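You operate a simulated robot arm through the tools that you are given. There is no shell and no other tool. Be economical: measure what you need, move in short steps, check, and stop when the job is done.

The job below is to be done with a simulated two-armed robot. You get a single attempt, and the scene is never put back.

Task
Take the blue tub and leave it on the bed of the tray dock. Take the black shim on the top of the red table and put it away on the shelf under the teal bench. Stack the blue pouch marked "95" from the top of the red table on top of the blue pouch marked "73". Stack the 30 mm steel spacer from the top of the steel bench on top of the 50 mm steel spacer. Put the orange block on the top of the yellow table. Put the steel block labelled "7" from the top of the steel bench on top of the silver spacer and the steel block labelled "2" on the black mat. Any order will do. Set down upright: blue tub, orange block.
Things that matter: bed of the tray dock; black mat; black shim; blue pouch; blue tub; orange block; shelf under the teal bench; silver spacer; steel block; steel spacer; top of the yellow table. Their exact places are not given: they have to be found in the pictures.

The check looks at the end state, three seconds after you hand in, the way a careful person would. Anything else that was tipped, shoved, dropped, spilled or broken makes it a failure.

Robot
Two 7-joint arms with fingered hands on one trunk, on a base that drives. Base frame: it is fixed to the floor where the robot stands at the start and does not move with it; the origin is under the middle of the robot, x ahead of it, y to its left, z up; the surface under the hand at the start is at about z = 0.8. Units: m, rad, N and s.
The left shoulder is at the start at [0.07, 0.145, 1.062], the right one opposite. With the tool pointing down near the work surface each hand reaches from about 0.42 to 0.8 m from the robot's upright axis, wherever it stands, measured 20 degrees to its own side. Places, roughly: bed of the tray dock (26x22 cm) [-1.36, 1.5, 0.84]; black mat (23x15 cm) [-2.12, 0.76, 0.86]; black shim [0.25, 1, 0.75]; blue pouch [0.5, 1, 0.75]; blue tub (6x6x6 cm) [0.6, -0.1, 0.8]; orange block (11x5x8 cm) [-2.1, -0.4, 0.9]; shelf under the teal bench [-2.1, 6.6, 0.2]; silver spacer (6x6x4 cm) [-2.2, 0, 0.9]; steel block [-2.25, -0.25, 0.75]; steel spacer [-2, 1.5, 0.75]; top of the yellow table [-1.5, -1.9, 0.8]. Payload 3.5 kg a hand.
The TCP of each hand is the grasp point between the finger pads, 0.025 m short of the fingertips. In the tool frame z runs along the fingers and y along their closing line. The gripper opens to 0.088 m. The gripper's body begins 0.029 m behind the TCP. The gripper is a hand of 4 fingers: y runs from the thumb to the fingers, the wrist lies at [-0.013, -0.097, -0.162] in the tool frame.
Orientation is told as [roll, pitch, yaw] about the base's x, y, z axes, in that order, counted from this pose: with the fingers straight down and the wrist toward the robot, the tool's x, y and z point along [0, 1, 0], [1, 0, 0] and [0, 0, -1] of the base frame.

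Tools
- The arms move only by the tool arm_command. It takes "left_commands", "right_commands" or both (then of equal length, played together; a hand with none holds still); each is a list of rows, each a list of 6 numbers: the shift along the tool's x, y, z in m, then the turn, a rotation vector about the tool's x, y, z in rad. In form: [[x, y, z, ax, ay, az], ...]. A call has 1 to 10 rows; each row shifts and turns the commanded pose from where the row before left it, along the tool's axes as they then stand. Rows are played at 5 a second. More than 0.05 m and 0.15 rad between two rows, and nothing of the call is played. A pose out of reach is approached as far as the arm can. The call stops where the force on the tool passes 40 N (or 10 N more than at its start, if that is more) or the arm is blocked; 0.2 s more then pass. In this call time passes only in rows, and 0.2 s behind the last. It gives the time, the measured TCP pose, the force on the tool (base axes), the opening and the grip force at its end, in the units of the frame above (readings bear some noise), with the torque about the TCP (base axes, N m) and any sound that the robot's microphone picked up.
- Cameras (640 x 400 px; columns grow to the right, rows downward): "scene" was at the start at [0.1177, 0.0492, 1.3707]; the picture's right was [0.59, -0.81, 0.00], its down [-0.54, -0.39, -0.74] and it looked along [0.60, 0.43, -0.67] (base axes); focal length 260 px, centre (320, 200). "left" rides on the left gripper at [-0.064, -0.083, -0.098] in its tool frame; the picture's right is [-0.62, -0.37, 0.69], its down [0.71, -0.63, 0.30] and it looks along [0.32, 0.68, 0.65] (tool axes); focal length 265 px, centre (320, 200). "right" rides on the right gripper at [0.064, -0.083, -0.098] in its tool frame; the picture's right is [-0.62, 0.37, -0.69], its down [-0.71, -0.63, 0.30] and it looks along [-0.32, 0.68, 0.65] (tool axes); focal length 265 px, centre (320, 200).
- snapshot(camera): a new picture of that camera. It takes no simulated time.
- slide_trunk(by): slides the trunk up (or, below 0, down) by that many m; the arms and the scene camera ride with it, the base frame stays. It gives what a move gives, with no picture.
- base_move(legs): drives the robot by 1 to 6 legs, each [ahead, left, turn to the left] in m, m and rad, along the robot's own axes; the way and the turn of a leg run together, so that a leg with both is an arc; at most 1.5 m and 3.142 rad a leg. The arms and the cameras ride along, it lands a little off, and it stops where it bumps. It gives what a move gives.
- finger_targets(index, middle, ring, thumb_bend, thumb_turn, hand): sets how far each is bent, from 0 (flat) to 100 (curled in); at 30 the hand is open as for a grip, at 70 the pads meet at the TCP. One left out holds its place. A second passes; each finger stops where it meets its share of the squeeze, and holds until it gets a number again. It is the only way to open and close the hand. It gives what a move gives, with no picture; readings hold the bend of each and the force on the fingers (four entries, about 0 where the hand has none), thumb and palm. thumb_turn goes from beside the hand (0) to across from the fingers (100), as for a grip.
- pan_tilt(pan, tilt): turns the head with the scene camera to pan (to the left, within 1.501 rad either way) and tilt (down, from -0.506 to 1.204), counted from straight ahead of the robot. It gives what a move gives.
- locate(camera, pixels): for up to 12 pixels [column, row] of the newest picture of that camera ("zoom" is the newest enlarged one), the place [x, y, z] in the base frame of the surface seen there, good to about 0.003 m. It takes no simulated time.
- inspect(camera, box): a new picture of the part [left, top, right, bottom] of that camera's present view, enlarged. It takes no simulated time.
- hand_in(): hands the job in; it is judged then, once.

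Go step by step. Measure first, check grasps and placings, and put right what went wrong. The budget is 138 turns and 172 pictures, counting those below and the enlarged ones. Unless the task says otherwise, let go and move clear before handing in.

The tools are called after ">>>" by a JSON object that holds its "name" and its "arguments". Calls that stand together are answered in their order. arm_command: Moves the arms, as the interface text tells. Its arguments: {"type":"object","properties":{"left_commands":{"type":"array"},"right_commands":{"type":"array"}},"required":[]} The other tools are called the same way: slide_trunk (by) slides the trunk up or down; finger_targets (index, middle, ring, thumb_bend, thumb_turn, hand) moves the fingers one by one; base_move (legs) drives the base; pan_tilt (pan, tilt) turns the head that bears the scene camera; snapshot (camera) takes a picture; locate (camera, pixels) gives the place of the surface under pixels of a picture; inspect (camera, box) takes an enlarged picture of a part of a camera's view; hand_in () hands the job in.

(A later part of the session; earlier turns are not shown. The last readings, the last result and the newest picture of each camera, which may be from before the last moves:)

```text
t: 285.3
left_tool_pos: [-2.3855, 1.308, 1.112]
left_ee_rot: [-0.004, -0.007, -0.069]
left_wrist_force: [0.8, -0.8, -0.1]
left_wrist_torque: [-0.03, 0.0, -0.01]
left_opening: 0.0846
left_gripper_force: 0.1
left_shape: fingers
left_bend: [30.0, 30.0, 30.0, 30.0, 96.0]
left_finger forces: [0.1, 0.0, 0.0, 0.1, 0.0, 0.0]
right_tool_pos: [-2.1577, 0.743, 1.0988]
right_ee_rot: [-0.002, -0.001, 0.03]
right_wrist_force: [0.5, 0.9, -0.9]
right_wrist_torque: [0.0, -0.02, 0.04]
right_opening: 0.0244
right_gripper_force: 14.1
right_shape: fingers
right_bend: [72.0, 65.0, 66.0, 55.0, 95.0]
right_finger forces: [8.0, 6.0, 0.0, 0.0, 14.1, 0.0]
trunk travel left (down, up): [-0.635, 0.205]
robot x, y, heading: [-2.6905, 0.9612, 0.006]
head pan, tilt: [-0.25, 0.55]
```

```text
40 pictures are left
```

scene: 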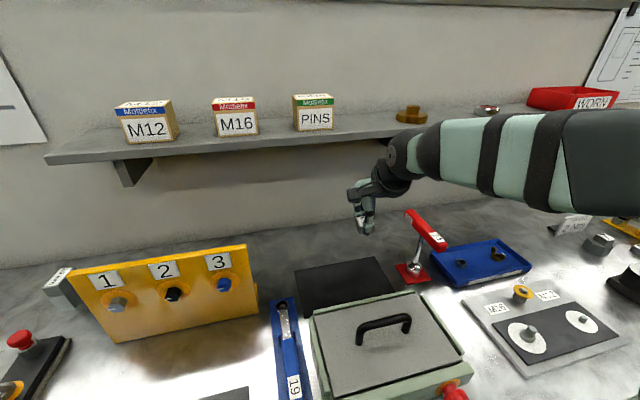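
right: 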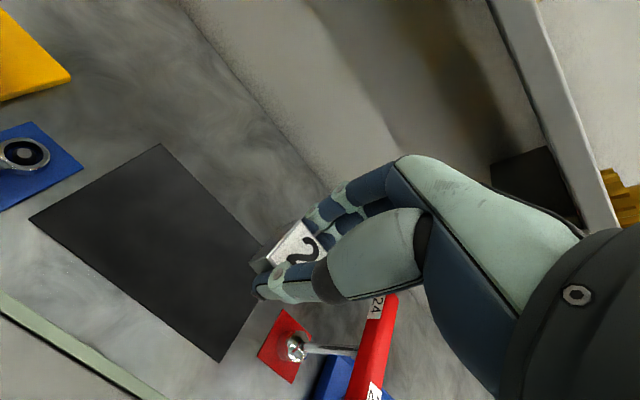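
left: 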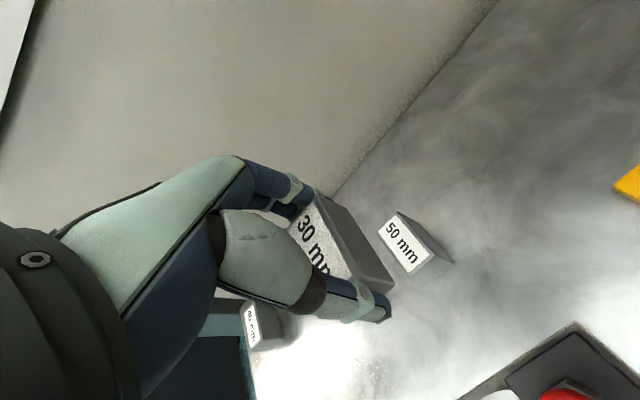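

>>> {"name": "locate", "arguments": {"camera": "right", "pixels": [[160, 148], [35, 218], [218, 355], [255, 240], [150, 250], [130, 380], [375, 340]]}}

>>> {"name": "locate", "arguments": {"camera": "scene", "pixels": [[300, 145], [200, 155], [408, 160], [365, 190], [430, 235]]}}

```text
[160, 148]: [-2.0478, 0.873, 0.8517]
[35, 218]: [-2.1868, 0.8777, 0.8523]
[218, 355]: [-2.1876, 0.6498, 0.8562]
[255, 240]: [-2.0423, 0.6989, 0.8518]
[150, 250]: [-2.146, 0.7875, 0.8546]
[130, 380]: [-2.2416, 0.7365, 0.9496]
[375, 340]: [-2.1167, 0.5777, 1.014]
```

```text
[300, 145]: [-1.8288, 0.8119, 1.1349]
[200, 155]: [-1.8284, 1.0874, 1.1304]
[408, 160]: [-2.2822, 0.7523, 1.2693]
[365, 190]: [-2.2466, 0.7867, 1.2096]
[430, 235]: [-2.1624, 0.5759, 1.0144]
```

Mat spans y 0.65–0.875. Move to (-2.11,0.775) and lower.

>>> {"name": "arm_command", "arguments": {"right_commands": [[0.032, 0.025, 0, 0, 0, 0], [0, 0.022, 0.04, 0, 0, 0], [0, 0, 0.05, 0, 0, 0], [0, 0, 0.05, 0, 0, 0], [0, 0, 0.05, 0, 0, 0], [0, 0, 0.01, 0, 0, 0]]}}

>>> {"name": "snapshot", "arguments": {"camera": "right"}}

>>> {"name": "inspect", "arguments": {"camera": "scene", "box": [260, 150, 480, 320]}}

```text
t: 286.7
left_tool_pos: [-2.3849, 1.3065, 1.112]
left_ee_rot: [-0.002, -0.004, -0.068]
left_wrist_force: [0.6, 0.0, 0.6]
left_wrist_torque: [0.01, 0.0, -0.04]
left_opening: 0.0848
left_gripper_force: 0.1
left_shape: fingers
left_bend: [30.0, 30.0, 30.0, 30.0, 96.0]
left_finger forces: [0.0, 0.0, 0.0, 0.0, 0.0, 0.1]
right_tool_pos: [-2.1105, 0.7747, 0.8983]
right_ee_rot: [-0.002, -0.002, 0.029]
right_wrist_force: [0.5, 0.4, -1.2]
right_wrist_torque: [0.02, -0.03, 0.05]
right_opening: 0.0244
right_gripper_force: 13.9
right_shape: fingers
right_bend: [72.0, 65.0, 66.0, 55.0, 95.0]
right_finger forces: [8.0, 5.9, 0.0, 0.1, 14.1, 0.0]
trunk travel left (down, up): [-0.635, 0.205]
robot x, y, heading: [-2.6891, 0.9607, -0.004]
head pan, tilt: [-0.25, 0.55]
```

```text
39 pictures are left
```

right: 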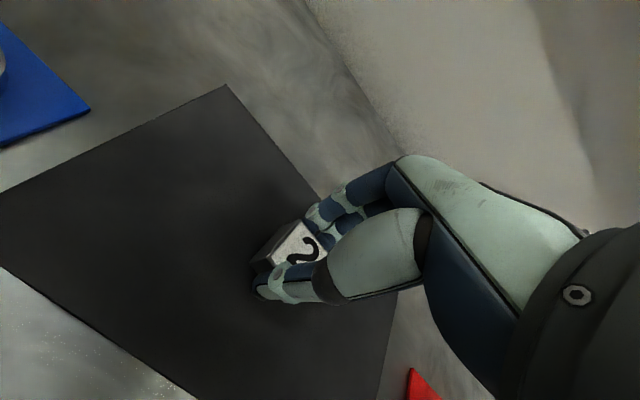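

```text
2.35 times, centred on (370, 235) of scene
```

zoom: 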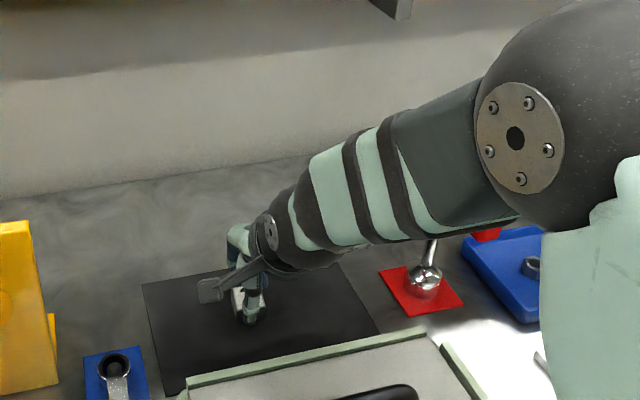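

>>> {"name": "locate", "arguments": {"camera": "zoom", "pixels": [[487, 236], [430, 225], [400, 200], [480, 215], [425, 280], [433, 245], [350, 235]]}}

```text
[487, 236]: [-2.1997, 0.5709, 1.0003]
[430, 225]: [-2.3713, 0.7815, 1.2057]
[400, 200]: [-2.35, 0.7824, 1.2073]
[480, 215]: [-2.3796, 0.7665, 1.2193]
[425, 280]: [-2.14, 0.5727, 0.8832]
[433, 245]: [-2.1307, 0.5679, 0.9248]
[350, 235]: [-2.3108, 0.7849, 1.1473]
```

The forearm is well clear of the lever. Lower to contact and release.

>>> {"name": "arm_command", "arguments": {"right_commands": [[0, 0, 0.006, 0, 0, 0], [0, 0, 0.004, 0, 0, 0], [0, 0, 0.002, 0, 0, 0], [0, 0, 0.001, 0, 0, 0]]}}

```text
t: 287.7
left_tool_pos: [-2.3846, 1.3057, 1.112]
left_ee_rot: [-0.004, -0.005, -0.069]
left_wrist_force: [-0.5, -0.6, -1.0]
left_wrist_torque: [0.02, 0.0, 0.0]
left_opening: 0.0849
left_gripper_force: 0.0
left_shape: fingers
left_bend: [30.0, 30.0, 30.0, 30.0, 96.0]
left_finger forces: [0.0, 0.0, 0.1, 0.0, 0.1, 0.0]
right_tool_pos: [-2.1105, 0.7761, 0.887]
right_ee_rot: [-0.002, 0.0, 0.03]
right_wrist_force: [0.6, 0.2, -2.5]
right_wrist_torque: [0.03, -0.01, -0.01]
right_opening: 0.0245
right_gripper_force: 14.4
right_shape: fingers
right_bend: [72.0, 65.0, 66.0, 55.0, 95.0]
right_finger forces: [7.9, 5.9, 0.0, 0.0, 14.0, 0.0]
trunk travel left (down, up): [-0.635, 0.205]
robot x, y, heading: [-2.6915, 0.9558, 0.004]
head pan, tilt: [-0.25, 0.55]
```

>>> {"name": "arm_command", "arguments": {"right_commands": [[0, 0, 0.0015, 0, 0, 0], [0, 0, 0.0015, 0, 0, 0], [0, 0, 0.001, 0, 0, 0]]}}

```text
t: 288.5
left_tool_pos: [-2.3854, 1.3087, 1.1124]
left_ee_rot: [-0.003, -0.003, -0.067]
left_wrist_force: [0.5, 0.3, 0.1]
left_wrist_torque: [0.01, -0.01, 0.0]
left_opening: 0.0848
left_gripper_force: 0.0
left_shape: fingers
left_bend: [30.0, 30.0, 30.0, 30.0, 96.0]
left_finger forces: [0.1, 0.0, 0.1, 0.0, 0.0, 0.1]
right_tool_pos: [-2.1115, 0.776, 0.8821]
right_ee_rot: [-0.001, -0.004, 0.029]
right_wrist_force: [1.5, -1.4, 4.6]
right_wrist_torque: [0.02, 0.09, 0.04]
right_opening: 0.0243
right_gripper_force: 13.9
right_shape: fingers
right_bend: [72.0, 65.0, 66.0, 55.0, 95.0]
right_finger forces: [8.9, 6.0, 0.1, 0.0, 13.3, 0.1]
trunk travel left (down, up): [-0.635, 0.205]
robot x, y, heading: [-2.6902, 0.9586, -0.001]
head pan, tilt: [-0.25, 0.55]
```

Contact. Release, rise, and check.

>>> {"name": "finger_targets", "arguments": {"hand": "right", "index": 46, "middle": 46, "ring": 46, "thumb_bend": 44}}

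>>> {"name": "arm_command", "arguments": {"right_commands": [[0, 0, -0.02, 0, 0, 0], [0, 0, -0.05, 0, 0, 0], [0, 0, -0.05, 0, 0, 0], [0, 0, -0.05, 0, 0, 0], [0, 0, -0.05, 0, 0, 0]]}}

>>> {"name": "snapshot", "arguments": {"camera": "right"}}

```text
t: 289.5
left_tool_pos: [-2.3852, 1.3081, 1.1128]
left_ee_rot: [-0.002, -0.005, -0.067]
left_wrist_force: [-0.7, 0.3, -0.2]
left_wrist_torque: [-0.04, 0.01, 0.01]
left_opening: 0.0847
left_gripper_force: 0.0
left_shape: fingers
left_bend: [30.0, 30.0, 30.0, 30.0, 96.0]
left_finger forces: [0.0, 0.0, 0.0, 0.0, 0.0, 0.1]
right_tool_pos: [-2.113, 0.776, 0.8811]
right_ee_rot: [-0.001, 0.0, 0.032]
right_wrist_force: [-0.6, -0.1, 1.6]
right_wrist_torque: [0.02, 0.02, 0.01]
right_opening: 0.0521
right_gripper_force: 0.6
right_shape: fingers
right_bend: [46.0, 47.0, 46.0, 44.0, 97.0]
right_finger forces: [0.1, 1.3, 0.0, 0.0, 0.0, 0.0]
trunk travel left (down, up): [-0.635, 0.205]
robot x, y, heading: [-2.6937, 0.9571, 0.003]
head pan, tilt: [-0.25, 0.55]
```

```text
t: 290.7
left_tool_pos: [-2.387, 1.3084, 1.1124]
left_ee_rot: [-0.005, -0.006, -0.067]
left_wrist_force: [-0.9, -1.0, 0.4]
left_wrist_torque: [-0.07, -0.01, 0.01]
left_opening: 0.0849
left_gripper_force: 0.2
left_shape: fingers
left_bend: [30.0, 30.0, 30.0, 30.0, 96.0]
left_finger forces: [0.0, 0.0, 0.1, 0.1, 0.1, 0.1]
right_tool_pos: [-2.1137, 0.7783, 1.103]
right_ee_rot: [-0.002, -0.001, 0.028]
right_wrist_force: [0.0, -0.7, 1.1]
right_wrist_torque: [-0.04, 0.0, -0.01]
right_opening: 0.0521
right_gripper_force: 0.0
right_shape: fingers
right_bend: [46.0, 46.0, 46.0, 44.0, 97.0]
right_finger forces: [0.0, 0.0, 0.0, 0.1, 0.0, 0.1]
trunk travel left (down, up): [-0.635, 0.205]
robot x, y, heading: [-2.6875, 0.9581, 0.004]
head pan, tilt: [-0.25, 0.55]
```

```text
37 pictures are left
```

right: 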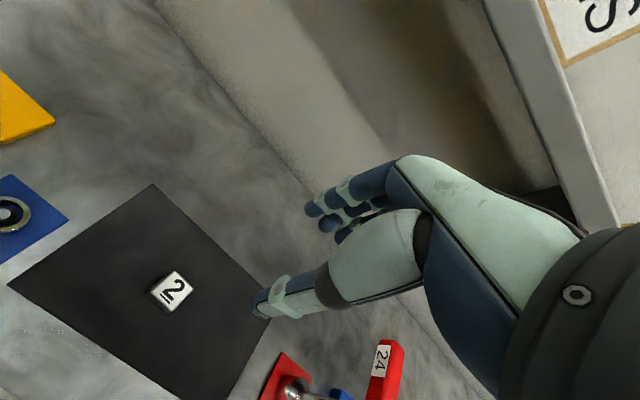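

"2" lies on the mat. Now to the orange block: back off, slide right, open the right hand.

>>> {"name": "base_move", "arguments": {"legs": [[-0.4, 0, 0], [0, -1.2, 0], [0.35, 0, 0]]}}

>>> {"name": "finger_targets", "arguments": {"hand": "right", "index": 30, "middle": 30, "ring": 30, "thumb_bend": 30}}

>>> {"name": "snapshot", "arguments": {"camera": "right"}}

```text
t: 300.7
left_tool_pos: [-2.42, 0.1248, 1.1123]
left_ee_rot: [-0.003, -0.008, -0.047]
left_wrist_force: [0.6, -0.4, 0.1]
left_wrist_torque: [0.0, 0.0, 0.0]
left_opening: 0.0847
left_gripper_force: 0.0
left_shape: fingers
left_bend: [30.0, 30.0, 30.0, 30.0, 96.0]
left_finger forces: [0.1, 0.0, 0.0, 0.1, 0.1, 0.1]
right_tool_pos: [-2.1359, -0.3985, 1.1034]
right_ee_rot: [-0.003, -0.002, 0.052]
right_wrist_force: [-0.3, -1.0, 0.0]
right_wrist_torque: [0.02, 0.01, -0.01]
right_opening: 0.0521
right_gripper_force: 0.0
right_shape: fingers
right_bend: [46.0, 46.0, 46.0, 44.0, 97.0]
right_finger forces: [0.0, 0.0, 0.1, 0.0, 0.0, 0.0]
trunk travel left (down, up): [-0.635, 0.205]
robot x, y, heading: [-2.7169, -0.2311, 0.027]
head pan, tilt: [-0.25, 0.55]
```

```text
t: 301.7
left_tool_pos: [-2.42, 0.1251, 1.1115]
left_ee_rot: [-0.004, -0.005, -0.049]
left_wrist_force: [-0.9, 0.2, -0.6]
left_wrist_torque: [0.0, 0.0, -0.04]
left_opening: 0.0846
left_gripper_force: 0.0
left_shape: fingers
left_bend: [30.0, 30.0, 30.0, 30.0, 96.0]
left_finger forces: [0.1, 0.0, 0.0, 0.0, 0.1, 0.1]
right_tool_pos: [-2.136, -0.3988, 1.1015]
right_ee_rot: [-0.001, -0.002, 0.05]
right_wrist_force: [0.1, 1.2, -0.5]
right_wrist_torque: [-0.03, 0.03, 0.03]
right_opening: 0.0842
right_gripper_force: 0.1
right_shape: fingers
right_bend: [30.0, 30.0, 30.0, 30.0, 97.0]
right_finger forces: [0.0, 0.0, 0.1, 0.0, 0.1, 0.0]
trunk travel left (down, up): [-0.635, 0.205]
robot x, y, heading: [-2.7166, -0.2303, 0.022]
head pan, tilt: [-0.25, 0.55]
```

```text
36 pictures are left
```

right: 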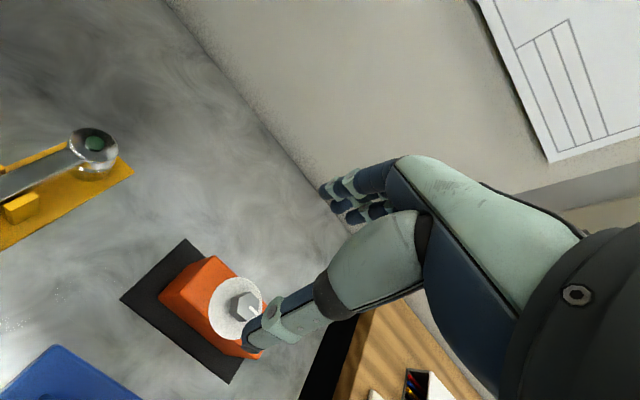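

>>> {"name": "locate", "arguments": {"camera": "right", "pixels": [[212, 262], [172, 292], [237, 350], [240, 302], [252, 296], [228, 300], [215, 300], [190, 275], [195, 245], [120, 298]]}}

>>> {"name": "arm_command", "arguments": {"right_commands": [[-0.025, 0, 0, 0, 0, 0.05], [-0.025, 0, 0.02, 0, 0, 0], [0, 0, 0.04, 0, 0, 0]]}}

>>> {"name": "snapshot", "arguments": {"camera": "right"}}

```text
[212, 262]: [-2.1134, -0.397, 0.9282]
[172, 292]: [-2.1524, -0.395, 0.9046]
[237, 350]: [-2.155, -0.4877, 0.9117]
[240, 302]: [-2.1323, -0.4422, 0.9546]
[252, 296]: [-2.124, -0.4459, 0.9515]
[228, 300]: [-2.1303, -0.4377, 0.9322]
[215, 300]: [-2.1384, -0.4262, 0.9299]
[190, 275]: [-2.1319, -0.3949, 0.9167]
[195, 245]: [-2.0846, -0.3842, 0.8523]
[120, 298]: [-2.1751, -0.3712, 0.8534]
```

```text
t: 302.5
left_tool_pos: [-2.4182, 0.1264, 1.1113]
left_ee_rot: [-0.003, -0.006, -0.047]
left_wrist_force: [0.1, 0.1, -0.7]
left_wrist_torque: [-0.02, 0.0, -0.05]
left_opening: 0.0848
left_gripper_force: 0.1
left_shape: fingers
left_bend: [30.0, 30.0, 30.0, 30.0, 96.0]
left_finger forces: [0.0, 0.0, 0.1, 0.1, 0.0, 0.0]
right_tool_pos: [-2.1347, -0.4459, 1.042]
right_ee_rot: [-0.001, -0.002, 0.001]
right_wrist_force: [0.0, -0.4, -0.9]
right_wrist_torque: [0.02, 0.02, 0.02]
right_opening: 0.0847
right_gripper_force: 0.1
right_shape: fingers
right_bend: [30.0, 30.0, 30.0, 30.0, 97.0]
right_finger forces: [0.0, 0.0, 0.0, 0.0, 0.1, 0.0]
trunk travel left (down, up): [-0.635, 0.205]
robot x, y, heading: [-2.714, -0.2277, 0.024]
head pan, tilt: [-0.25, 0.55]
```

```text
35 pictures are left
```

right: 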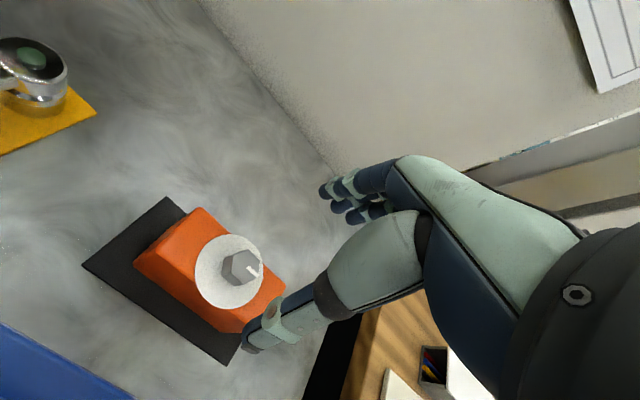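

Descend to TCP z≈0.936 (keeps the palm above the knob at 0.955).

>>> {"name": "arm_command", "arguments": {"right_commands": [[-0.003, 0.003, 0.04, 0, 0, 0], [0, 0, 0.04, 0, 0, 0], [0, 0, 0.015, 0, 0, 0], [0, 0, 0.01, 0, 0, 0]]}}

>>> {"name": "pan_tilt", "arguments": {"pan": -0.35, "tilt": 0.65}}

>>> {"name": "inspect", "arguments": {"camera": "scene", "box": [240, 130, 400, 250]}}

>>> {"name": "inspect", "arguments": {"camera": "right", "box": [140, 140, 440, 340]}}

```text
t: 303.5
left_tool_pos: [-2.4186, 0.1256, 1.1117]
left_ee_rot: [-0.002, -0.006, -0.047]
left_wrist_force: [-1.0, -0.5, -0.1]
left_wrist_torque: [0.0, -0.02, 0.01]
left_opening: 0.0847
left_gripper_force: 0.2
left_shape: fingers
left_bend: [30.0, 30.0, 30.0, 30.0, 96.0]
left_finger forces: [0.0, 0.0, 0.0, 0.0, 0.1, 0.0]
right_tool_pos: [-2.1321, -0.4511, 0.9375]
right_ee_rot: [-0.001, -0.001, -0.002]
right_wrist_force: [0.5, 0.3, 0.4]
right_wrist_torque: [-0.04, 0.01, -0.02]
right_opening: 0.0843
right_gripper_force: 0.0
right_shape: fingers
right_bend: [30.0, 30.0, 30.0, 30.0, 97.0]
right_finger forces: [0.0, 0.0, 0.0, 0.0, 0.0, 0.0]
trunk travel left (down, up): [-0.635, 0.205]
robot x, y, heading: [-2.7163, -0.2272, 0.022]
head pan, tilt: [-0.25, 0.55]
```

```text
t: 304.2
left_tool_pos: [-2.4198, 0.1239, 1.1123]
left_ee_rot: [-0.004, -0.005, -0.047]
left_wrist_force: [-0.2, 0.0, 0.3]
left_wrist_torque: [0.02, -0.01, -0.02]
left_opening: 0.0849
left_gripper_force: 0.1
left_shape: fingers
left_bend: [30.0, 30.0, 30.0, 30.0, 96.0]
left_finger forces: [0.0, 0.1, 0.0, 0.0, 0.0, 0.1]
right_tool_pos: [-2.131, -0.4528, 0.9383]
right_ee_rot: [-0.001, -0.002, -0.002]
right_wrist_force: [0.4, 0.7, -0.2]
right_wrist_torque: [0.03, -0.01, 0.04]
right_opening: 0.0843
right_gripper_force: 0.0
right_shape: fingers
right_bend: [30.0, 30.0, 30.0, 30.0, 97.0]
right_finger forces: [0.0, 0.0, 0.0, 0.0, 0.0, 0.0]
trunk travel left (down, up): [-0.635, 0.205]
robot x, y, heading: [-2.718, -0.2308, 0.025]
head pan, tilt: [-0.351, 0.649]
```

```text
3.33 times, centred on (320, 190) of scene
```

zoom: 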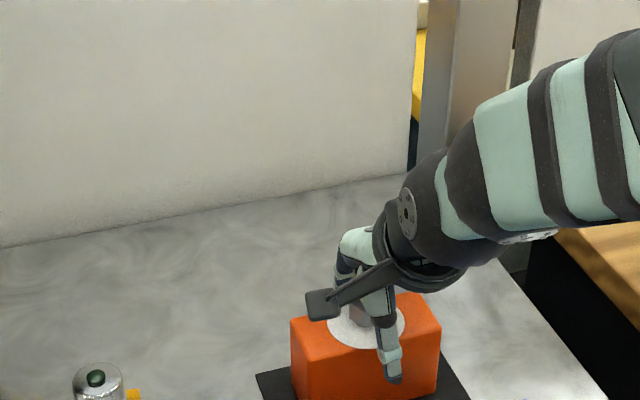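

```text
2.00 times, centred on (290, 240) of right
```

zoom: 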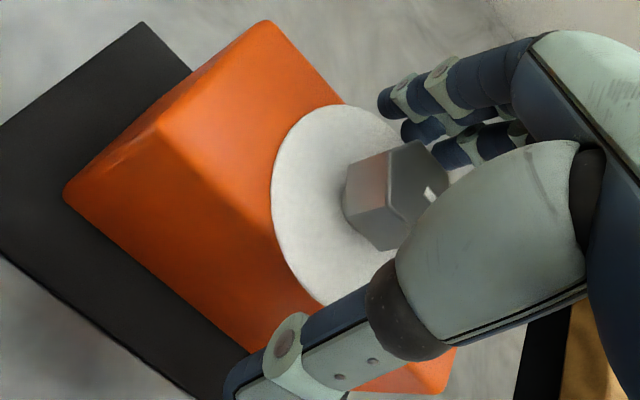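

Lower 4 mm more and close.

>>> {"name": "arm_command", "arguments": {"right_commands": [[0.002, 0, 0.004, 0, 0, 0]]}}

>>> {"name": "finger_targets", "arguments": {"hand": "right", "index": 64, "middle": 64, "ring": 64, "thumb_bend": 64}}

>>> {"name": "inspect", "arguments": {"camera": "right", "box": [140, 140, 440, 340]}}

```text
t: 304.6
left_tool_pos: [-2.4204, 0.1266, 1.1123]
left_ee_rot: [-0.004, -0.006, -0.047]
left_wrist_force: [-0.2, -0.1, -0.4]
left_wrist_torque: [0.0, 0.01, 0.0]
left_opening: 0.0848
left_gripper_force: 0.2
left_shape: fingers
left_bend: [30.0, 30.0, 30.0, 30.0, 96.0]
left_finger forces: [0.1, 0.0, 0.0, 0.0, 0.0, 0.1]
right_tool_pos: [-2.1303, -0.4489, 0.9344]
right_ee_rot: [-0.003, -0.002, 0.001]
right_wrist_force: [0.0, 0.1, -0.1]
right_wrist_torque: [0.0, -0.03, 0.04]
right_opening: 0.0846
right_gripper_force: 0.1
right_shape: fingers
right_bend: [30.0, 30.0, 30.0, 30.0, 97.0]
right_finger forces: [0.1, 0.0, 0.1, 0.1, 0.0, 0.0]
trunk travel left (down, up): [-0.635, 0.205]
robot x, y, heading: [-2.7187, -0.2293, 0.033]
head pan, tilt: [-0.351, 0.649]
```

```text
t: 305.6
left_tool_pos: [-2.4192, 0.1275, 1.113]
left_ee_rot: [-0.003, -0.005, -0.047]
left_wrist_force: [-0.6, -0.4, 0.1]
left_wrist_torque: [-0.02, -0.02, -0.04]
left_opening: 0.0849
left_gripper_force: 0.0
left_shape: fingers
left_bend: [30.0, 30.0, 30.0, 30.0, 96.0]
left_finger forces: [0.0, 0.1, 0.0, 0.1, 0.0, 0.0]
right_tool_pos: [-2.1291, -0.4473, 0.9345]
right_ee_rot: [0.001, -0.004, 0.001]
right_wrist_force: [9.3, 0.7, 9.0]
right_wrist_torque: [0.01, -0.29, 0.3]
right_opening: 0.0491
right_gripper_force: 23.1
right_shape: fingers
right_bend: [47.0, 53.0, 52.0, 48.0, 96.0]
right_finger forces: [10.3, 8.2, 8.5, 0.0, 18.9, 0.0]
trunk travel left (down, up): [-0.635, 0.205]
robot x, y, heading: [-2.7185, -0.2315, 0.024]
head pan, tilt: [-0.351, 0.649]
```

```text
2.00 times, centred on (290, 240) of right
```

zoom: 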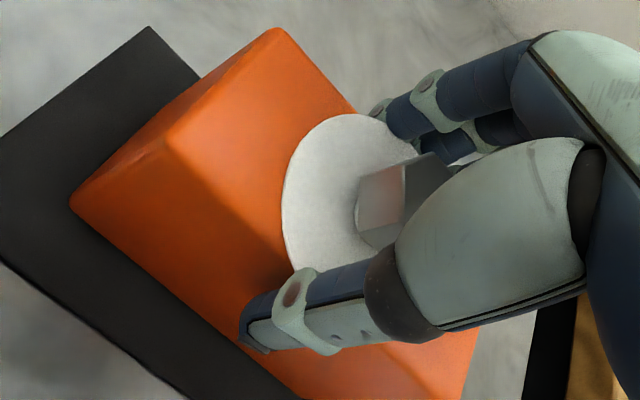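

Gripped (23 N). Lift a little and check.

>>> {"name": "arm_command", "arguments": {"right_commands": [[0, 0, -0.01, 0, 0, 0], [0, 0, -0.03, 0, 0, 0], [0, 0, -0.04, 0, 0, 0], [0, 0, -0.04, 0, 0, 0]]}}

>>> {"name": "snapshot", "arguments": {"camera": "right"}}

>>> {"name": "snapshot", "arguments": {"camera": "scene"}}

```text
t: 306.6
left_tool_pos: [-2.419, 0.1247, 1.1124]
left_ee_rot: [-0.004, -0.007, -0.047]
left_wrist_force: [-0.5, 0.4, 0.4]
left_wrist_torque: [0.0, 0.01, 0.0]
left_opening: 0.0847
left_gripper_force: 0.1
left_shape: fingers
left_bend: [30.0, 30.0, 30.0, 30.0, 96.0]
left_finger forces: [0.0, 0.0, 0.1, 0.0, 0.0, 0.1]
right_tool_pos: [-2.1342, -0.4507, 1.0535]
right_ee_rot: [-0.001, 0.0, 0.002]
right_wrist_force: [-0.7, 0.2, -10.5]
right_wrist_torque: [0.02, 0.02, -0.02]
right_opening: 0.0491
right_gripper_force: 18.6
right_shape: fingers
right_bend: [48.0, 55.0, 55.0, 48.0, 94.0]
right_finger forces: [7.8, 5.4, 5.4, 0.0, 18.9, 0.1]
trunk travel left (down, up): [-0.635, 0.205]
robot x, y, heading: [-2.7167, -0.2327, 0.028]
head pan, tilt: [-0.351, 0.649]
```

```text
31 pictures are left
```

right: 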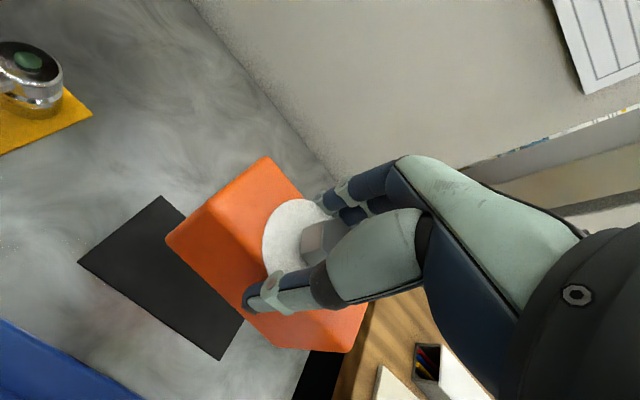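

```text
30 pictures are left
```

scene: 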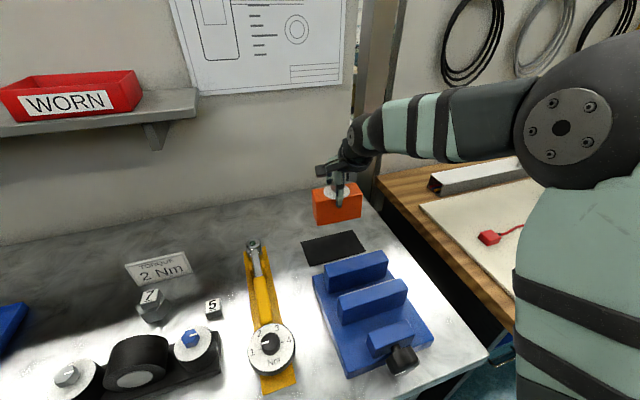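

Orange block hangs level (≈1 kg). Squeeze more, raise, then take the long way round to the yellow table.

>>> {"name": "finger_targets", "arguments": {"hand": "right", "index": 76, "middle": 76, "ring": 74, "thumb_bend": 78}}

>>> {"name": "arm_command", "arguments": {"right_commands": [[0, 0, -0.04, 0, 0, 0], [0, 0, -0.04, 0, 0, 0], [0, -0.02, -0.02, 0, 0, 0], [0, -0.04, 0, 0, 0, 0], [0, -0.04, 0, 0, 0, 0]]}}

>>> {"name": "base_move", "arguments": {"legs": [[-0.4, 0, -0.025], [0, 1.3, 0], [0, 1.35, 0]]}}

```text
t: 307.6
left_tool_pos: [-2.4174, 0.1251, 1.1119]
left_ee_rot: [-0.004, -0.006, -0.046]
left_wrist_force: [0.2, 0.6, 0.8]
left_wrist_torque: [0.01, 0.0, 0.01]
left_opening: 0.0848
left_gripper_force: 0.1
left_shape: fingers
left_bend: [30.0, 30.0, 30.0, 30.0, 96.0]
left_finger forces: [0.0, 0.0, 0.1, 0.0, 0.1, 0.0]
right_tool_pos: [-2.133, -0.4511, 1.0537]
right_ee_rot: [-0.002, 0.0, 0.0]
right_wrist_force: [-0.5, 0.3, -10.5]
right_wrist_torque: [0.02, -0.12, 0.01]
right_opening: 0.0476
right_gripper_force: 20.1
right_shape: fingers
right_bend: [57.0, 63.0, 64.0, 41.0, 93.0]
right_finger forces: [8.0, 6.4, 6.2, 0.0, 19.8, 0.0]
trunk travel left (down, up): [-0.635, 0.205]
robot x, y, heading: [-2.7161, -0.233, 0.02]
head pan, tilt: [-0.351, 0.649]
```

```text
t: 308.8
left_tool_pos: [-2.4198, 0.1267, 1.1123]
left_ee_rot: [-0.003, -0.004, -0.047]
left_wrist_force: [-0.4, 0.4, -0.2]
left_wrist_torque: [-0.01, -0.05, -0.05]
left_opening: 0.0845
left_gripper_force: 0.0
left_shape: fingers
left_bend: [30.0, 30.0, 30.0, 30.0, 96.0]
left_finger forces: [0.0, 0.0, 0.0, 0.0, 0.1, 0.0]
right_tool_pos: [-2.2311, -0.45, 1.1552]
right_ee_rot: [0.014, -0.007, 0.004]
right_wrist_force: [-0.7, -0.1, -8.7]
right_wrist_torque: [0.04, -0.13, -0.02]
right_opening: 0.0371
right_gripper_force: 16.4
right_shape: fingers
right_bend: [59.0, 66.0, 68.0, 47.0, 94.0]
right_finger forces: [7.4, 6.4, 3.7, 0.1, 16.4, 0.0]
trunk travel left (down, up): [-0.635, 0.205]
robot x, y, heading: [-2.7154, -0.2286, 0.027]
head pan, tilt: [-0.351, 0.649]
```

```text
t: 323.7
left_tool_pos: [-2.8939, 2.755, 1.1128]
left_ee_rot: [-0.003, -0.005, -0.032]
left_wrist_force: [-1.1, 0.7, 0.4]
left_wrist_torque: [0.0, 0.0, 0.03]
left_opening: 0.0845
left_gripper_force: 0.1
left_shape: fingers
left_bend: [30.0, 30.0, 30.0, 30.0, 96.0]
left_finger forces: [0.0, 0.0, 0.0, 0.0, 0.0, 0.1]
right_tool_pos: [-2.6958, 2.1798, 1.1522]
right_ee_rot: [0.013, -0.001, 0.014]
right_wrist_force: [0.4, 0.4, -10.7]
right_wrist_torque: [0.0, -0.13, -0.02]
right_opening: 0.0368
right_gripper_force: 16.5
right_shape: fingers
right_bend: [59.0, 66.0, 68.0, 47.0, 94.0]
right_finger forces: [6.8, 7.1, 3.6, 0.0, 15.8, 0.1]
trunk travel left (down, up): [-0.635, 0.205]
robot x, y, heading: [-3.1892, 2.3952, 0.038]
head pan, tilt: [-0.351, 0.649]
```

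The opening shrank to 37 mm, so the grip shifted; check the block.

>>> {"name": "snapshot", "arguments": {"camera": "right"}}

```text
29 pictures are left
```

right: 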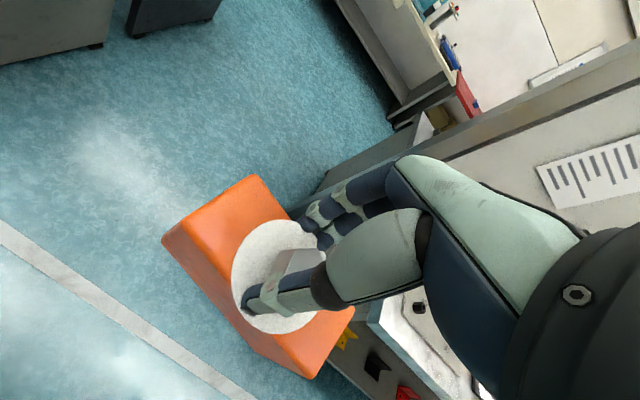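

The block has slipped down so that the fingers hold it high, by the dial. I'll measure how it hangs, then set it down on a free spot of the steel bench (near (-2.05,1.6)) and regrasp.

>>> {"name": "locate", "arguments": {"camera": "right", "pixels": [[253, 178], [170, 240], [300, 370], [350, 312], [240, 240], [300, 262], [262, 295], [230, 300], [255, 235], [320, 225]]}}

>>> {"name": "inspect", "arguments": {"camera": "right", "box": [150, 160, 390, 390]}}

```text
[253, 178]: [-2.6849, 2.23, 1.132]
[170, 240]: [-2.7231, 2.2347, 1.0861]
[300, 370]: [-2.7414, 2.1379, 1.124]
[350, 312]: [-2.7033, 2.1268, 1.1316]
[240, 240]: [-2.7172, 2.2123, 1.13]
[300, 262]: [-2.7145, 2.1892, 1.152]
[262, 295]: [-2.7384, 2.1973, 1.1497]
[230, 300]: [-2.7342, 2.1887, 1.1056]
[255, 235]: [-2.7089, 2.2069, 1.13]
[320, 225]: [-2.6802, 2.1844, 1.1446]
```

```text
1.74 times, centred on (270, 275) of right
```

zoom: 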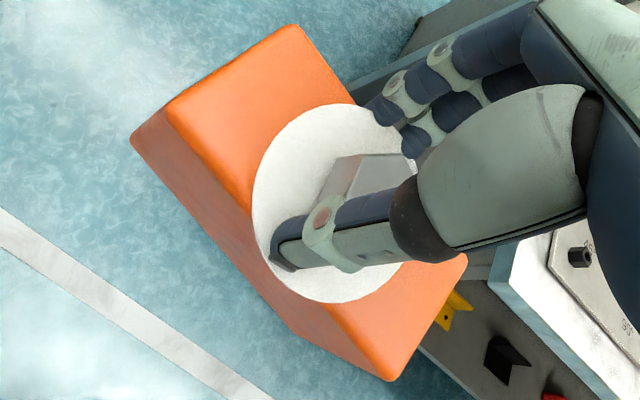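

It hangs by a marginal pinch (thumb on the dial knob). Set it down soon on the flat plate at about (-2.31,1.52): slide right, then forward, gently.

>>> {"name": "base_move", "arguments": {"legs": [[0, -0.64, -0.038], [0.37, 0, 0]]}}

>>> {"name": "snapshot", "arguments": {"camera": "right"}}

>>> {"name": "pan_tilt", "arguments": {"pan": -0.35, "tilt": 0.7}}

>>> {"name": "snapshot", "arguments": {"camera": "scene"}}

```text
t: 329.3
left_tool_pos: [-2.4849, 2.1019, 1.1127]
left_ee_rot: [-0.003, -0.004, -0.062]
left_wrist_force: [-0.3, 0.1, -0.2]
left_wrist_torque: [0.0, -0.01, 0.02]
left_opening: 0.0846
left_gripper_force: 0.1
left_shape: fingers
left_bend: [30.0, 30.0, 30.0, 30.0, 96.0]
left_finger forces: [0.1, 0.0, 0.1, 0.0, 0.1, 0.0]
right_tool_pos: [-2.3063, 1.52, 1.1525]
right_ee_rot: [0.013, 0.001, -0.02]
right_wrist_force: [0.2, -0.1, -10.5]
right_wrist_torque: [0.04, -0.1, 0.01]
right_opening: 0.0367
right_gripper_force: 16.6
right_shape: fingers
right_bend: [59.0, 66.0, 68.0, 47.0, 94.0]
right_finger forces: [6.8, 7.6, 3.4, 0.1, 16.0, 0.0]
trunk travel left (down, up): [-0.635, 0.205]
robot x, y, heading: [-2.7886, 1.75, 0.008]
head pan, tilt: [-0.351, 0.649]
```

```text
27 pictures are left
```

right: 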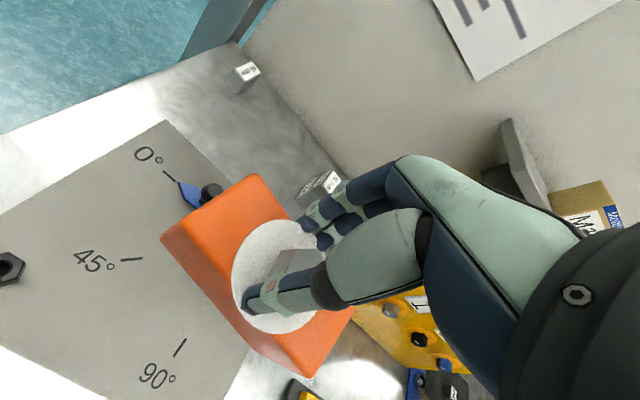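

```text
t: 329.9
left_tool_pos: [-2.4849, 2.1014, 1.1123]
left_ee_rot: [-0.005, -0.006, -0.063]
left_wrist_force: [0.0, -0.5, -0.2]
left_wrist_torque: [0.0, -0.01, 0.0]
left_opening: 0.0847
left_gripper_force: 0.1
left_shape: fingers
left_bend: [30.0, 30.0, 30.0, 30.0, 96.0]
left_finger forces: [0.1, 0.0, 0.0, 0.0, 0.1, 0.0]
right_tool_pos: [-2.3058, 1.5189, 1.1512]
right_ee_rot: [0.016, 0.004, -0.02]
right_wrist_force: [-0.2, 0.5, -10.1]
right_wrist_torque: [-0.01, -0.12, 0.01]
right_opening: 0.0362
right_gripper_force: 17.0
right_shape: fingers
right_bend: [59.0, 66.0, 69.0, 47.0, 94.0]
right_finger forces: [7.0, 7.5, 3.1, 0.0, 15.8, 0.0]
trunk travel left (down, up): [-0.635, 0.205]
robot x, y, heading: [-2.7866, 1.7534, 0.005]
head pan, tilt: [-0.351, 0.7]
```

```text
26 pictures are left
```

scene: 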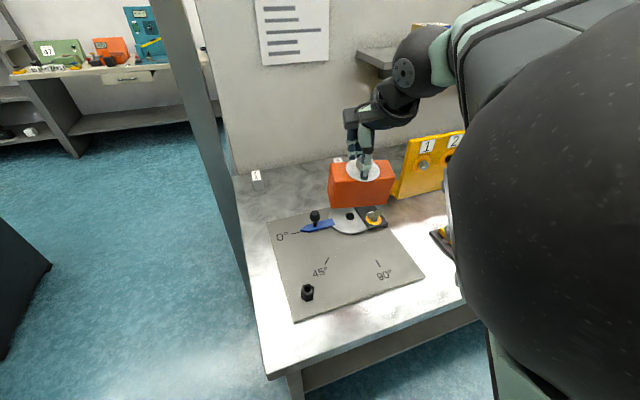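

>>> {"name": "locate", "arguments": {"camera": "scene", "pixels": [[315, 216], [330, 226], [345, 233], [373, 222], [322, 262], [380, 264], [340, 270], [307, 290]]}}

```text
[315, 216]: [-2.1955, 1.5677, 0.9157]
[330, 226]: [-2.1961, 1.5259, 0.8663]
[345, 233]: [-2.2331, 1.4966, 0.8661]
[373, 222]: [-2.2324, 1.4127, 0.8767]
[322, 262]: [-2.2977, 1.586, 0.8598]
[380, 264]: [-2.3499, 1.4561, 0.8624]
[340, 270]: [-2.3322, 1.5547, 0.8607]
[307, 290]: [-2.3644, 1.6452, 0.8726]
```

Footprint below is free. Lower 0.16 m, then slow to contact.

>>> {"name": "arm_command", "arguments": {"right_commands": [[0, 0, 0.03, 0, 0, 0], [0, 0, 0.04, 0, 0, 0], [0, 0, 0.04, 0, 0, 0], [0, 0, 0.04, 0, 0, 0], [0, 0, 0.025, 0, 0, 0]]}}

>>> {"name": "arm_command", "arguments": {"right_commands": [[0, 0, 0.004, 0, 0, 0], [0, 0, 0.003, 0, 0, 0], [0, 0, 0.002, 0, 0, 0], [0, 0, 0.002, 0, 0, 0]]}}

```text
t: 331.1
left_tool_pos: [-2.4847, 2.1015, 1.1131]
left_ee_rot: [-0.004, -0.004, -0.064]
left_wrist_force: [0.8, 0.3, 0.2]
left_wrist_torque: [0.02, 0.01, 0.0]
left_opening: 0.0849
left_gripper_force: 0.1
left_shape: fingers
left_bend: [30.0, 30.0, 30.0, 30.0, 96.0]
left_finger forces: [0.0, 0.0, 0.1, 0.0, 0.0, 0.0]
right_tool_pos: [-2.3055, 1.5245, 0.9798]
right_ee_rot: [0.014, 0.001, -0.019]
right_wrist_force: [-0.4, -0.2, -10.2]
right_wrist_torque: [-0.01, -0.1, 0.01]
right_opening: 0.0359
right_gripper_force: 17.6
right_shape: fingers
right_bend: [59.0, 66.0, 70.0, 48.0, 94.0]
right_finger forces: [6.9, 8.4, 4.6, 0.1, 15.0, 0.1]
trunk travel left (down, up): [-0.635, 0.205]
robot x, y, heading: [-2.79, 1.7496, 0.005]
head pan, tilt: [-0.351, 0.7]
```

```text
t: 332.1
left_tool_pos: [-2.4843, 2.1018, 1.1118]
left_ee_rot: [-0.002, -0.004, -0.064]
left_wrist_force: [0.3, 0.4, 0.2]
left_wrist_torque: [-0.02, -0.01, 0.03]
left_opening: 0.0846
left_gripper_force: 0.1
left_shape: fingers
left_bend: [30.0, 30.0, 30.0, 30.0, 96.0]
left_finger forces: [0.0, 0.1, 0.1, 0.0, 0.0, 0.1]
right_tool_pos: [-2.3066, 1.522, 0.9652]
right_ee_rot: [0.014, 0.002, -0.018]
right_wrist_force: [0.0, -0.4, -10.5]
right_wrist_torque: [0.01, -0.12, -0.04]
right_opening: 0.0357
right_gripper_force: 17.2
right_shape: fingers
right_bend: [59.0, 66.0, 70.0, 48.0, 94.0]
right_finger forces: [6.6, 8.3, 4.6, 0.0, 15.1, 0.0]
trunk travel left (down, up): [-0.635, 0.205]
robot x, y, heading: [-2.7881, 1.7478, 0.007]
head pan, tilt: [-0.351, 0.7]
```

>>> {"name": "arm_command", "arguments": {"right_commands": [[0, 0, 0.002, 0, 0, 0], [0, 0, 0.0015, 0, 0, 0], [0, 0, 0.0015, 0, 0, 0], [0, 0, 0.0015, 0, 0, 0]]}}

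>>> {"name": "inspect", "arguments": {"camera": "scene", "box": [270, 140, 430, 280]}}

```text
t: 333.1
left_tool_pos: [-2.4856, 2.1015, 1.1131]
left_ee_rot: [-0.005, -0.005, -0.064]
left_wrist_force: [-0.2, -0.4, 0.2]
left_wrist_torque: [-0.04, 0.0, 0.0]
left_opening: 0.0846
left_gripper_force: 0.1
left_shape: fingers
left_bend: [30.0, 30.0, 30.0, 30.0, 96.0]
left_finger forces: [0.1, 0.0, 0.0, 0.0, 0.1, 0.0]
right_tool_pos: [-2.3054, 1.5247, 0.9617]
right_ee_rot: [0.012, -0.001, -0.019]
right_wrist_force: [2.2, 3.4, -1.0]
right_wrist_torque: [-0.22, 0.02, 0.03]
right_opening: 0.0364
right_gripper_force: 25.3
right_shape: fingers
right_bend: [59.0, 66.0, 71.0, 47.0, 94.0]
right_finger forces: [8.0, 8.6, 12.7, 0.0, 21.5, 0.0]
trunk travel left (down, up): [-0.635, 0.205]
robot x, y, heading: [-2.7924, 1.7489, 0.009]
head pan, tilt: [-0.351, 0.7]
```

```text
2.86 times, centred on (350, 210) of scene
```

zoom: 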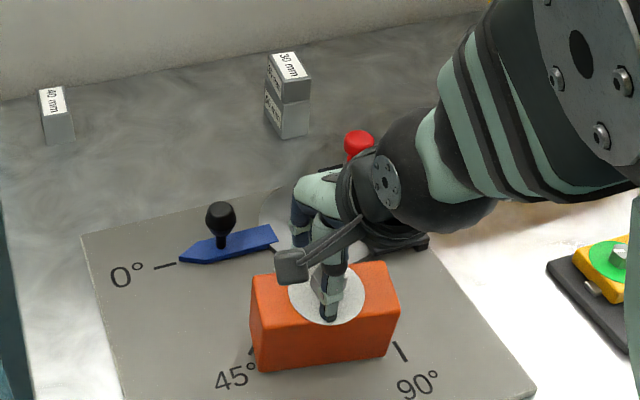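

Block is standing on the plate. Release, rise, and look to regrasp deeper.

>>> {"name": "finger_targets", "arguments": {"hand": "right", "index": 30, "middle": 30, "ring": 30, "thumb_bend": 30, "thumb_turn": 98}}

>>> {"name": "arm_command", "arguments": {"right_commands": [[0, 0, -0.03, 0, 0, 0], [0, 0, -0.04, 0, 0, 0]]}}

>>> {"name": "snapshot", "arguments": {"camera": "right"}}

>>> {"name": "locate", "arguments": {"camera": "right", "pixels": [[205, 220], [150, 262], [240, 330], [235, 265], [215, 262], [195, 240]]}}

```text
t: 334.1
left_tool_pos: [-2.486, 2.101, 1.114]
left_ee_rot: [-0.004, -0.007, -0.063]
left_wrist_force: [0.4, -0.1, 0.8]
left_wrist_torque: [0.02, 0.0, 0.0]
left_opening: 0.0849
left_gripper_force: 0.0
left_shape: fingers
left_bend: [30.0, 30.0, 30.0, 30.0, 96.0]
left_finger forces: [0.1, 0.0, 0.0, 0.0, 0.0, 0.0]
right_tool_pos: [-2.3059, 1.5242, 0.9611]
right_ee_rot: [0.014, -0.001, -0.018]
right_wrist_force: [-0.1, -0.2, -0.7]
right_wrist_torque: [-0.01, 0.0, 0.01]
right_opening: 0.0848
right_gripper_force: 0.0
right_shape: fingers
right_bend: [30.0, 30.0, 30.0, 30.0, 96.0]
right_finger forces: [0.0, 0.1, 0.1, 0.0, 0.0, 0.1]
trunk travel left (down, up): [-0.635, 0.205]
robot x, y, heading: [-2.7882, 1.7501, 0.004]
head pan, tilt: [-0.351, 0.7]
```

```text
t: 334.7
left_tool_pos: [-2.487, 2.1015, 1.1137]
left_ee_rot: [-0.002, -0.007, -0.063]
left_wrist_force: [0.5, -0.5, -0.4]
left_wrist_torque: [0.01, 0.03, -0.01]
left_opening: 0.0847
left_gripper_force: 0.0
left_shape: fingers
left_bend: [30.0, 30.0, 30.0, 30.0, 96.0]
left_finger forces: [0.1, 0.1, 0.0, 0.0, 0.1, 0.0]
right_tool_pos: [-2.3055, 1.5226, 1.0326]
right_ee_rot: [0.013, 0.0, -0.02]
right_wrist_force: [-1.0, -0.6, -0.3]
right_wrist_torque: [0.02, -0.01, 0.04]
right_opening: 0.0844
right_gripper_force: 0.1
right_shape: fingers
right_bend: [30.0, 30.0, 30.0, 30.0, 96.0]
right_finger forces: [0.1, 0.1, 0.0, 0.0, 0.0, 0.0]
trunk travel left (down, up): [-0.635, 0.205]
robot x, y, heading: [-2.788, 1.7491, 0.009]
head pan, tilt: [-0.351, 0.7]
```

```text
24 pictures are left
```

right: 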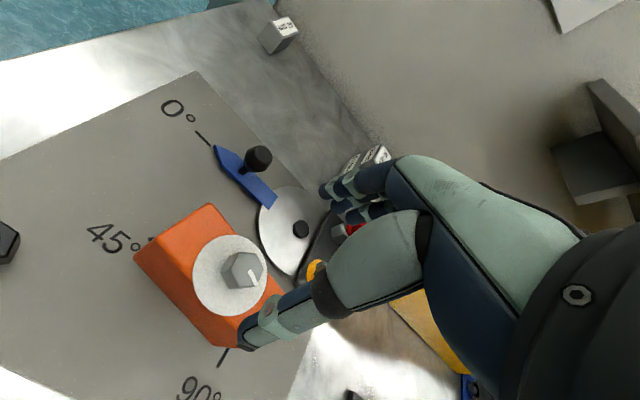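

```text
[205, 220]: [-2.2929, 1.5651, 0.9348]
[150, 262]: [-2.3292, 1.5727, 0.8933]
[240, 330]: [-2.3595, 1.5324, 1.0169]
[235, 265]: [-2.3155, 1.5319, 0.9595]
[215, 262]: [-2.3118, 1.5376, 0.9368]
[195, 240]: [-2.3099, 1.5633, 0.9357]
```

>>> {"name": "locate", "arguments": {"camera": "right", "pixels": [[208, 210], [140, 256], [180, 262], [225, 335], [275, 285], [245, 262], [230, 225], [262, 275], [240, 258]]}}

```text
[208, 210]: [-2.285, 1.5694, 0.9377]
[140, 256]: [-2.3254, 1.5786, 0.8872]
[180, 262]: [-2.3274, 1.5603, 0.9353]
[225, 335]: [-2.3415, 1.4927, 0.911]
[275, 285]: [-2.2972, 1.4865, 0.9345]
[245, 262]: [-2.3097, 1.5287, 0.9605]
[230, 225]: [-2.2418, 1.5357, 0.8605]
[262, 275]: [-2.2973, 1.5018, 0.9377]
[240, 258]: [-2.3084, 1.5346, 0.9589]
```

The block now has yaw ≈ -0.16, centre (-2.3145,1.520), top z 0.9375. Align and descend to TCP z≈0.938 for full pad contact.

>>> {"name": "arm_command", "arguments": {"right_commands": [[-0.0015, -0.009, 0, 0, 0, 0.145], [0, 0, 0.04, 0, 0, 0], [0, 0, 0.03, 0, 0, 0], [0, 0, 0.015, 0, 0, 0], [0, 0, 0.006, 0, 0, 0], [0, 0, 0.003, 0, 0, 0]]}}

>>> {"name": "inspect", "arguments": {"camera": "right", "box": [140, 140, 440, 340]}}

```text
t: 336.1
left_tool_pos: [-2.4852, 2.1027, 1.1129]
left_ee_rot: [-0.004, -0.007, -0.062]
left_wrist_force: [-1.3, -0.7, 0.0]
left_wrist_torque: [-0.02, 0.02, 0.01]
left_opening: 0.0848
left_gripper_force: 0.1
left_shape: fingers
left_bend: [30.0, 30.0, 30.0, 30.0, 96.0]
left_finger forces: [0.0, 0.0, 0.0, 0.0, 0.0, 0.1]
right_tool_pos: [-2.3132, 1.5231, 0.936]
right_ee_rot: [0.014, 0.001, -0.163]
right_wrist_force: [0.2, 0.1, -0.3]
right_wrist_torque: [-0.03, 0.05, -0.03]
right_opening: 0.0846
right_gripper_force: 0.1
right_shape: fingers
right_bend: [30.0, 30.0, 30.0, 30.0, 96.0]
right_finger forces: [0.1, 0.0, 0.1, 0.0, 0.0, 0.1]
trunk travel left (down, up): [-0.635, 0.205]
robot x, y, heading: [-2.7915, 1.7482, 0.007]
head pan, tilt: [-0.351, 0.7]
```

```text
2.00 times, centred on (290, 240) of right
```

zoom: 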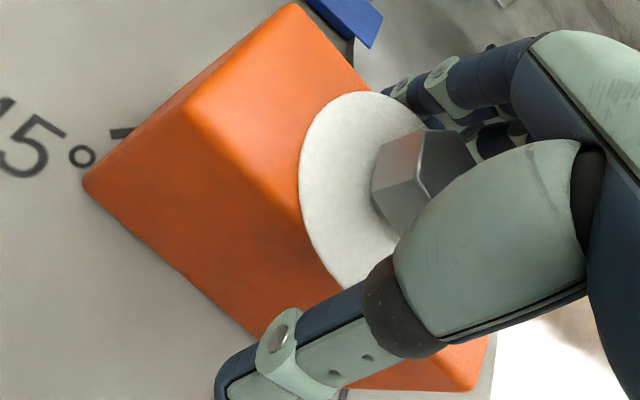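

No contact yet; try 5 mm deeper while watching the palm force.

>>> {"name": "arm_command", "arguments": {"right_commands": [[0, 0, 0.002, 0, 0, 0], [0, 0, 0.002, 0, 0, 0], [0, 0, 0.002, 0, 0, 0]]}}

>>> {"name": "arm_command", "arguments": {"right_commands": [[0, 0, 0.002, 0, 0, 0], [0, 0, 0.002, 0, 0, 0]]}}

```text
t: 336.9
left_tool_pos: [-2.4866, 2.1028, 1.1129]
left_ee_rot: [-0.004, -0.005, -0.064]
left_wrist_force: [-0.2, 0.0, -0.2]
left_wrist_torque: [0.02, 0.02, -0.03]
left_opening: 0.0845
left_gripper_force: 0.0
left_shape: fingers
left_bend: [30.0, 30.0, 30.0, 30.0, 96.0]
left_finger forces: [0.0, 0.0, 0.0, 0.0, 0.0, 0.0]
right_tool_pos: [-2.3137, 1.5246, 0.9296]
right_ee_rot: [0.014, 0.003, -0.165]
right_wrist_force: [-0.5, 0.2, -0.1]
right_wrist_torque: [0.01, -0.01, -0.03]
right_opening: 0.0847
right_gripper_force: 0.1
right_shape: fingers
right_bend: [30.0, 30.0, 30.0, 30.0, 96.0]
right_finger forces: [0.1, 0.1, 0.1, 0.0, 0.1, 0.0]
trunk travel left (down, up): [-0.635, 0.205]
robot x, y, heading: [-2.788, 1.7507, 0.007]
head pan, tilt: [-0.351, 0.7]
```

```text
t: 337.5
left_tool_pos: [-2.4863, 2.1017, 1.1127]
left_ee_rot: [-0.002, -0.005, -0.064]
left_wrist_force: [0.0, 0.3, 0.3]
left_wrist_torque: [-0.03, 0.0, 0.02]
left_opening: 0.0847
left_gripper_force: 0.1
left_shape: fingers
left_bend: [30.0, 30.0, 30.0, 30.0, 96.0]
left_finger forces: [0.0, 0.0, 0.0, 0.1, 0.1, 0.0]
right_tool_pos: [-2.3162, 1.5236, 0.926]
right_ee_rot: [0.011, 0.003, -0.164]
right_wrist_force: [0.7, -0.7, 1.7]
right_wrist_torque: [0.01, -0.02, -0.02]
right_opening: 0.0852
right_gripper_force: 0.8
right_shape: fingers
right_bend: [30.0, 30.0, 30.0, 30.0, 96.0]
right_finger forces: [1.2, 0.0, 0.1, 0.0, 0.1, 0.1]
trunk travel left (down, up): [-0.635, 0.205]
robot x, y, heading: [-2.7927, 1.7502, 0.004]
head pan, tilt: [-0.351, 0.7]
```

Slight touch; now 11 mm deeper than before. Close.

>>> {"name": "arm_command", "arguments": {"right_commands": [[0, 0, -0.0015, 0, 0, 0]]}}

>>> {"name": "finger_targets", "arguments": {"hand": "right", "index": 62, "middle": 62, "ring": 62, "thumb_bend": 64}}

>>> {"name": "arm_command", "arguments": {"right_commands": [[0, 0, -0.01, 0, 0, 0], [0, 0, -0.02, 0, 0, 0], [0, 0, -0.03, 0, 0, 0], [0, 0, -0.03, 0, 0, 0]]}}

>>> {"name": "inspect", "arguments": {"camera": "right", "box": [140, 140, 440, 340]}}

```text
t: 337.9
left_tool_pos: [-2.4856, 2.1016, 1.1121]
left_ee_rot: [-0.004, -0.005, -0.063]
left_wrist_force: [0.1, -0.2, 0.1]
left_wrist_torque: [-0.01, 0.03, 0.03]
left_opening: 0.0848
left_gripper_force: 0.1
left_shape: fingers
left_bend: [30.0, 30.0, 30.0, 30.0, 96.0]
left_finger forces: [0.1, 0.0, 0.0, 0.1, 0.0, 0.0]
right_tool_pos: [-2.3153, 1.5243, 0.9276]
right_ee_rot: [0.012, 0.001, -0.163]
right_wrist_force: [1.1, -0.2, 0.7]
right_wrist_torque: [0.0, 0.02, -0.02]
right_opening: 0.0854
right_gripper_force: 0.4
right_shape: fingers
right_bend: [30.0, 30.0, 30.0, 30.0, 96.0]
right_finger forces: [0.4, 0.1, 0.0, 0.1, 0.1, 0.0]
trunk travel left (down, up): [-0.635, 0.205]
robot x, y, heading: [-2.7904, 1.7502, 0.007]
head pan, tilt: [-0.351, 0.7]
```

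```text
t: 338.9
left_tool_pos: [-2.4863, 2.1028, 1.1109]
left_ee_rot: [-0.005, -0.006, -0.064]
left_wrist_force: [0.1, -0.3, -0.8]
left_wrist_torque: [-0.03, -0.03, -0.04]
left_opening: 0.0846
left_gripper_force: 0.0
left_shape: fingers
left_bend: [30.0, 30.0, 30.0, 30.0, 96.0]
left_finger forces: [0.0, 0.0, 0.0, 0.0, 0.1, 0.0]
right_tool_pos: [-2.315, 1.5247, 0.9281]
right_ee_rot: [0.012, 0.002, -0.163]
right_wrist_force: [3.9, -0.2, 1.4]
right_wrist_torque: [-0.21, -0.42, 0.09]
right_opening: 0.0513
right_gripper_force: 26.2
right_shape: fingers
right_bend: [44.0, 52.0, 51.0, 51.0, 97.0]
right_finger forces: [13.4, 7.3, 7.6, 0.0, 25.0, 0.0]
trunk travel left (down, up): [-0.635, 0.205]
robot x, y, heading: [-2.7911, 1.7512, 0.007]
head pan, tilt: [-0.351, 0.7]
```

```text
t: 339.9
left_tool_pos: [-2.4854, 2.101, 1.1123]
left_ee_rot: [-0.002, -0.005, -0.064]
left_wrist_force: [0.1, 0.8, 0.0]
left_wrist_torque: [0.02, -0.03, 0.0]
left_opening: 0.0846
left_gripper_force: 0.0
left_shape: fingers
left_bend: [30.0, 30.0, 30.0, 30.0, 96.0]
left_finger forces: [0.0, 0.1, 0.1, 0.0, 0.0, 0.0]
right_tool_pos: [-2.3127, 1.5231, 1.0161]
right_ee_rot: [0.013, 0.002, -0.162]
right_wrist_force: [-0.1, 0.1, -10.9]
right_wrist_torque: [0.05, 0.0, -0.01]
right_opening: 0.0505
right_gripper_force: 24.4
right_shape: fingers
right_bend: [44.0, 54.0, 53.0, 52.0, 97.0]
right_finger forces: [12.6, 5.7, 6.2, 0.0, 24.4, 0.0]
trunk travel left (down, up): [-0.635, 0.205]
robot x, y, heading: [-2.7898, 1.7494, 0.004]
head pan, tilt: [-0.351, 0.7]
```

```text
2.00 times, centred on (290, 240) of right
```

zoom: 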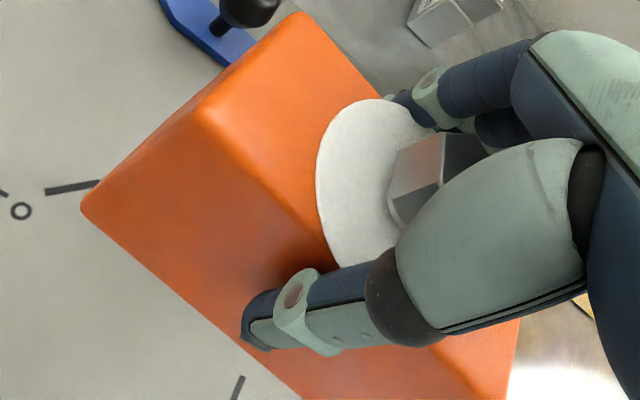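

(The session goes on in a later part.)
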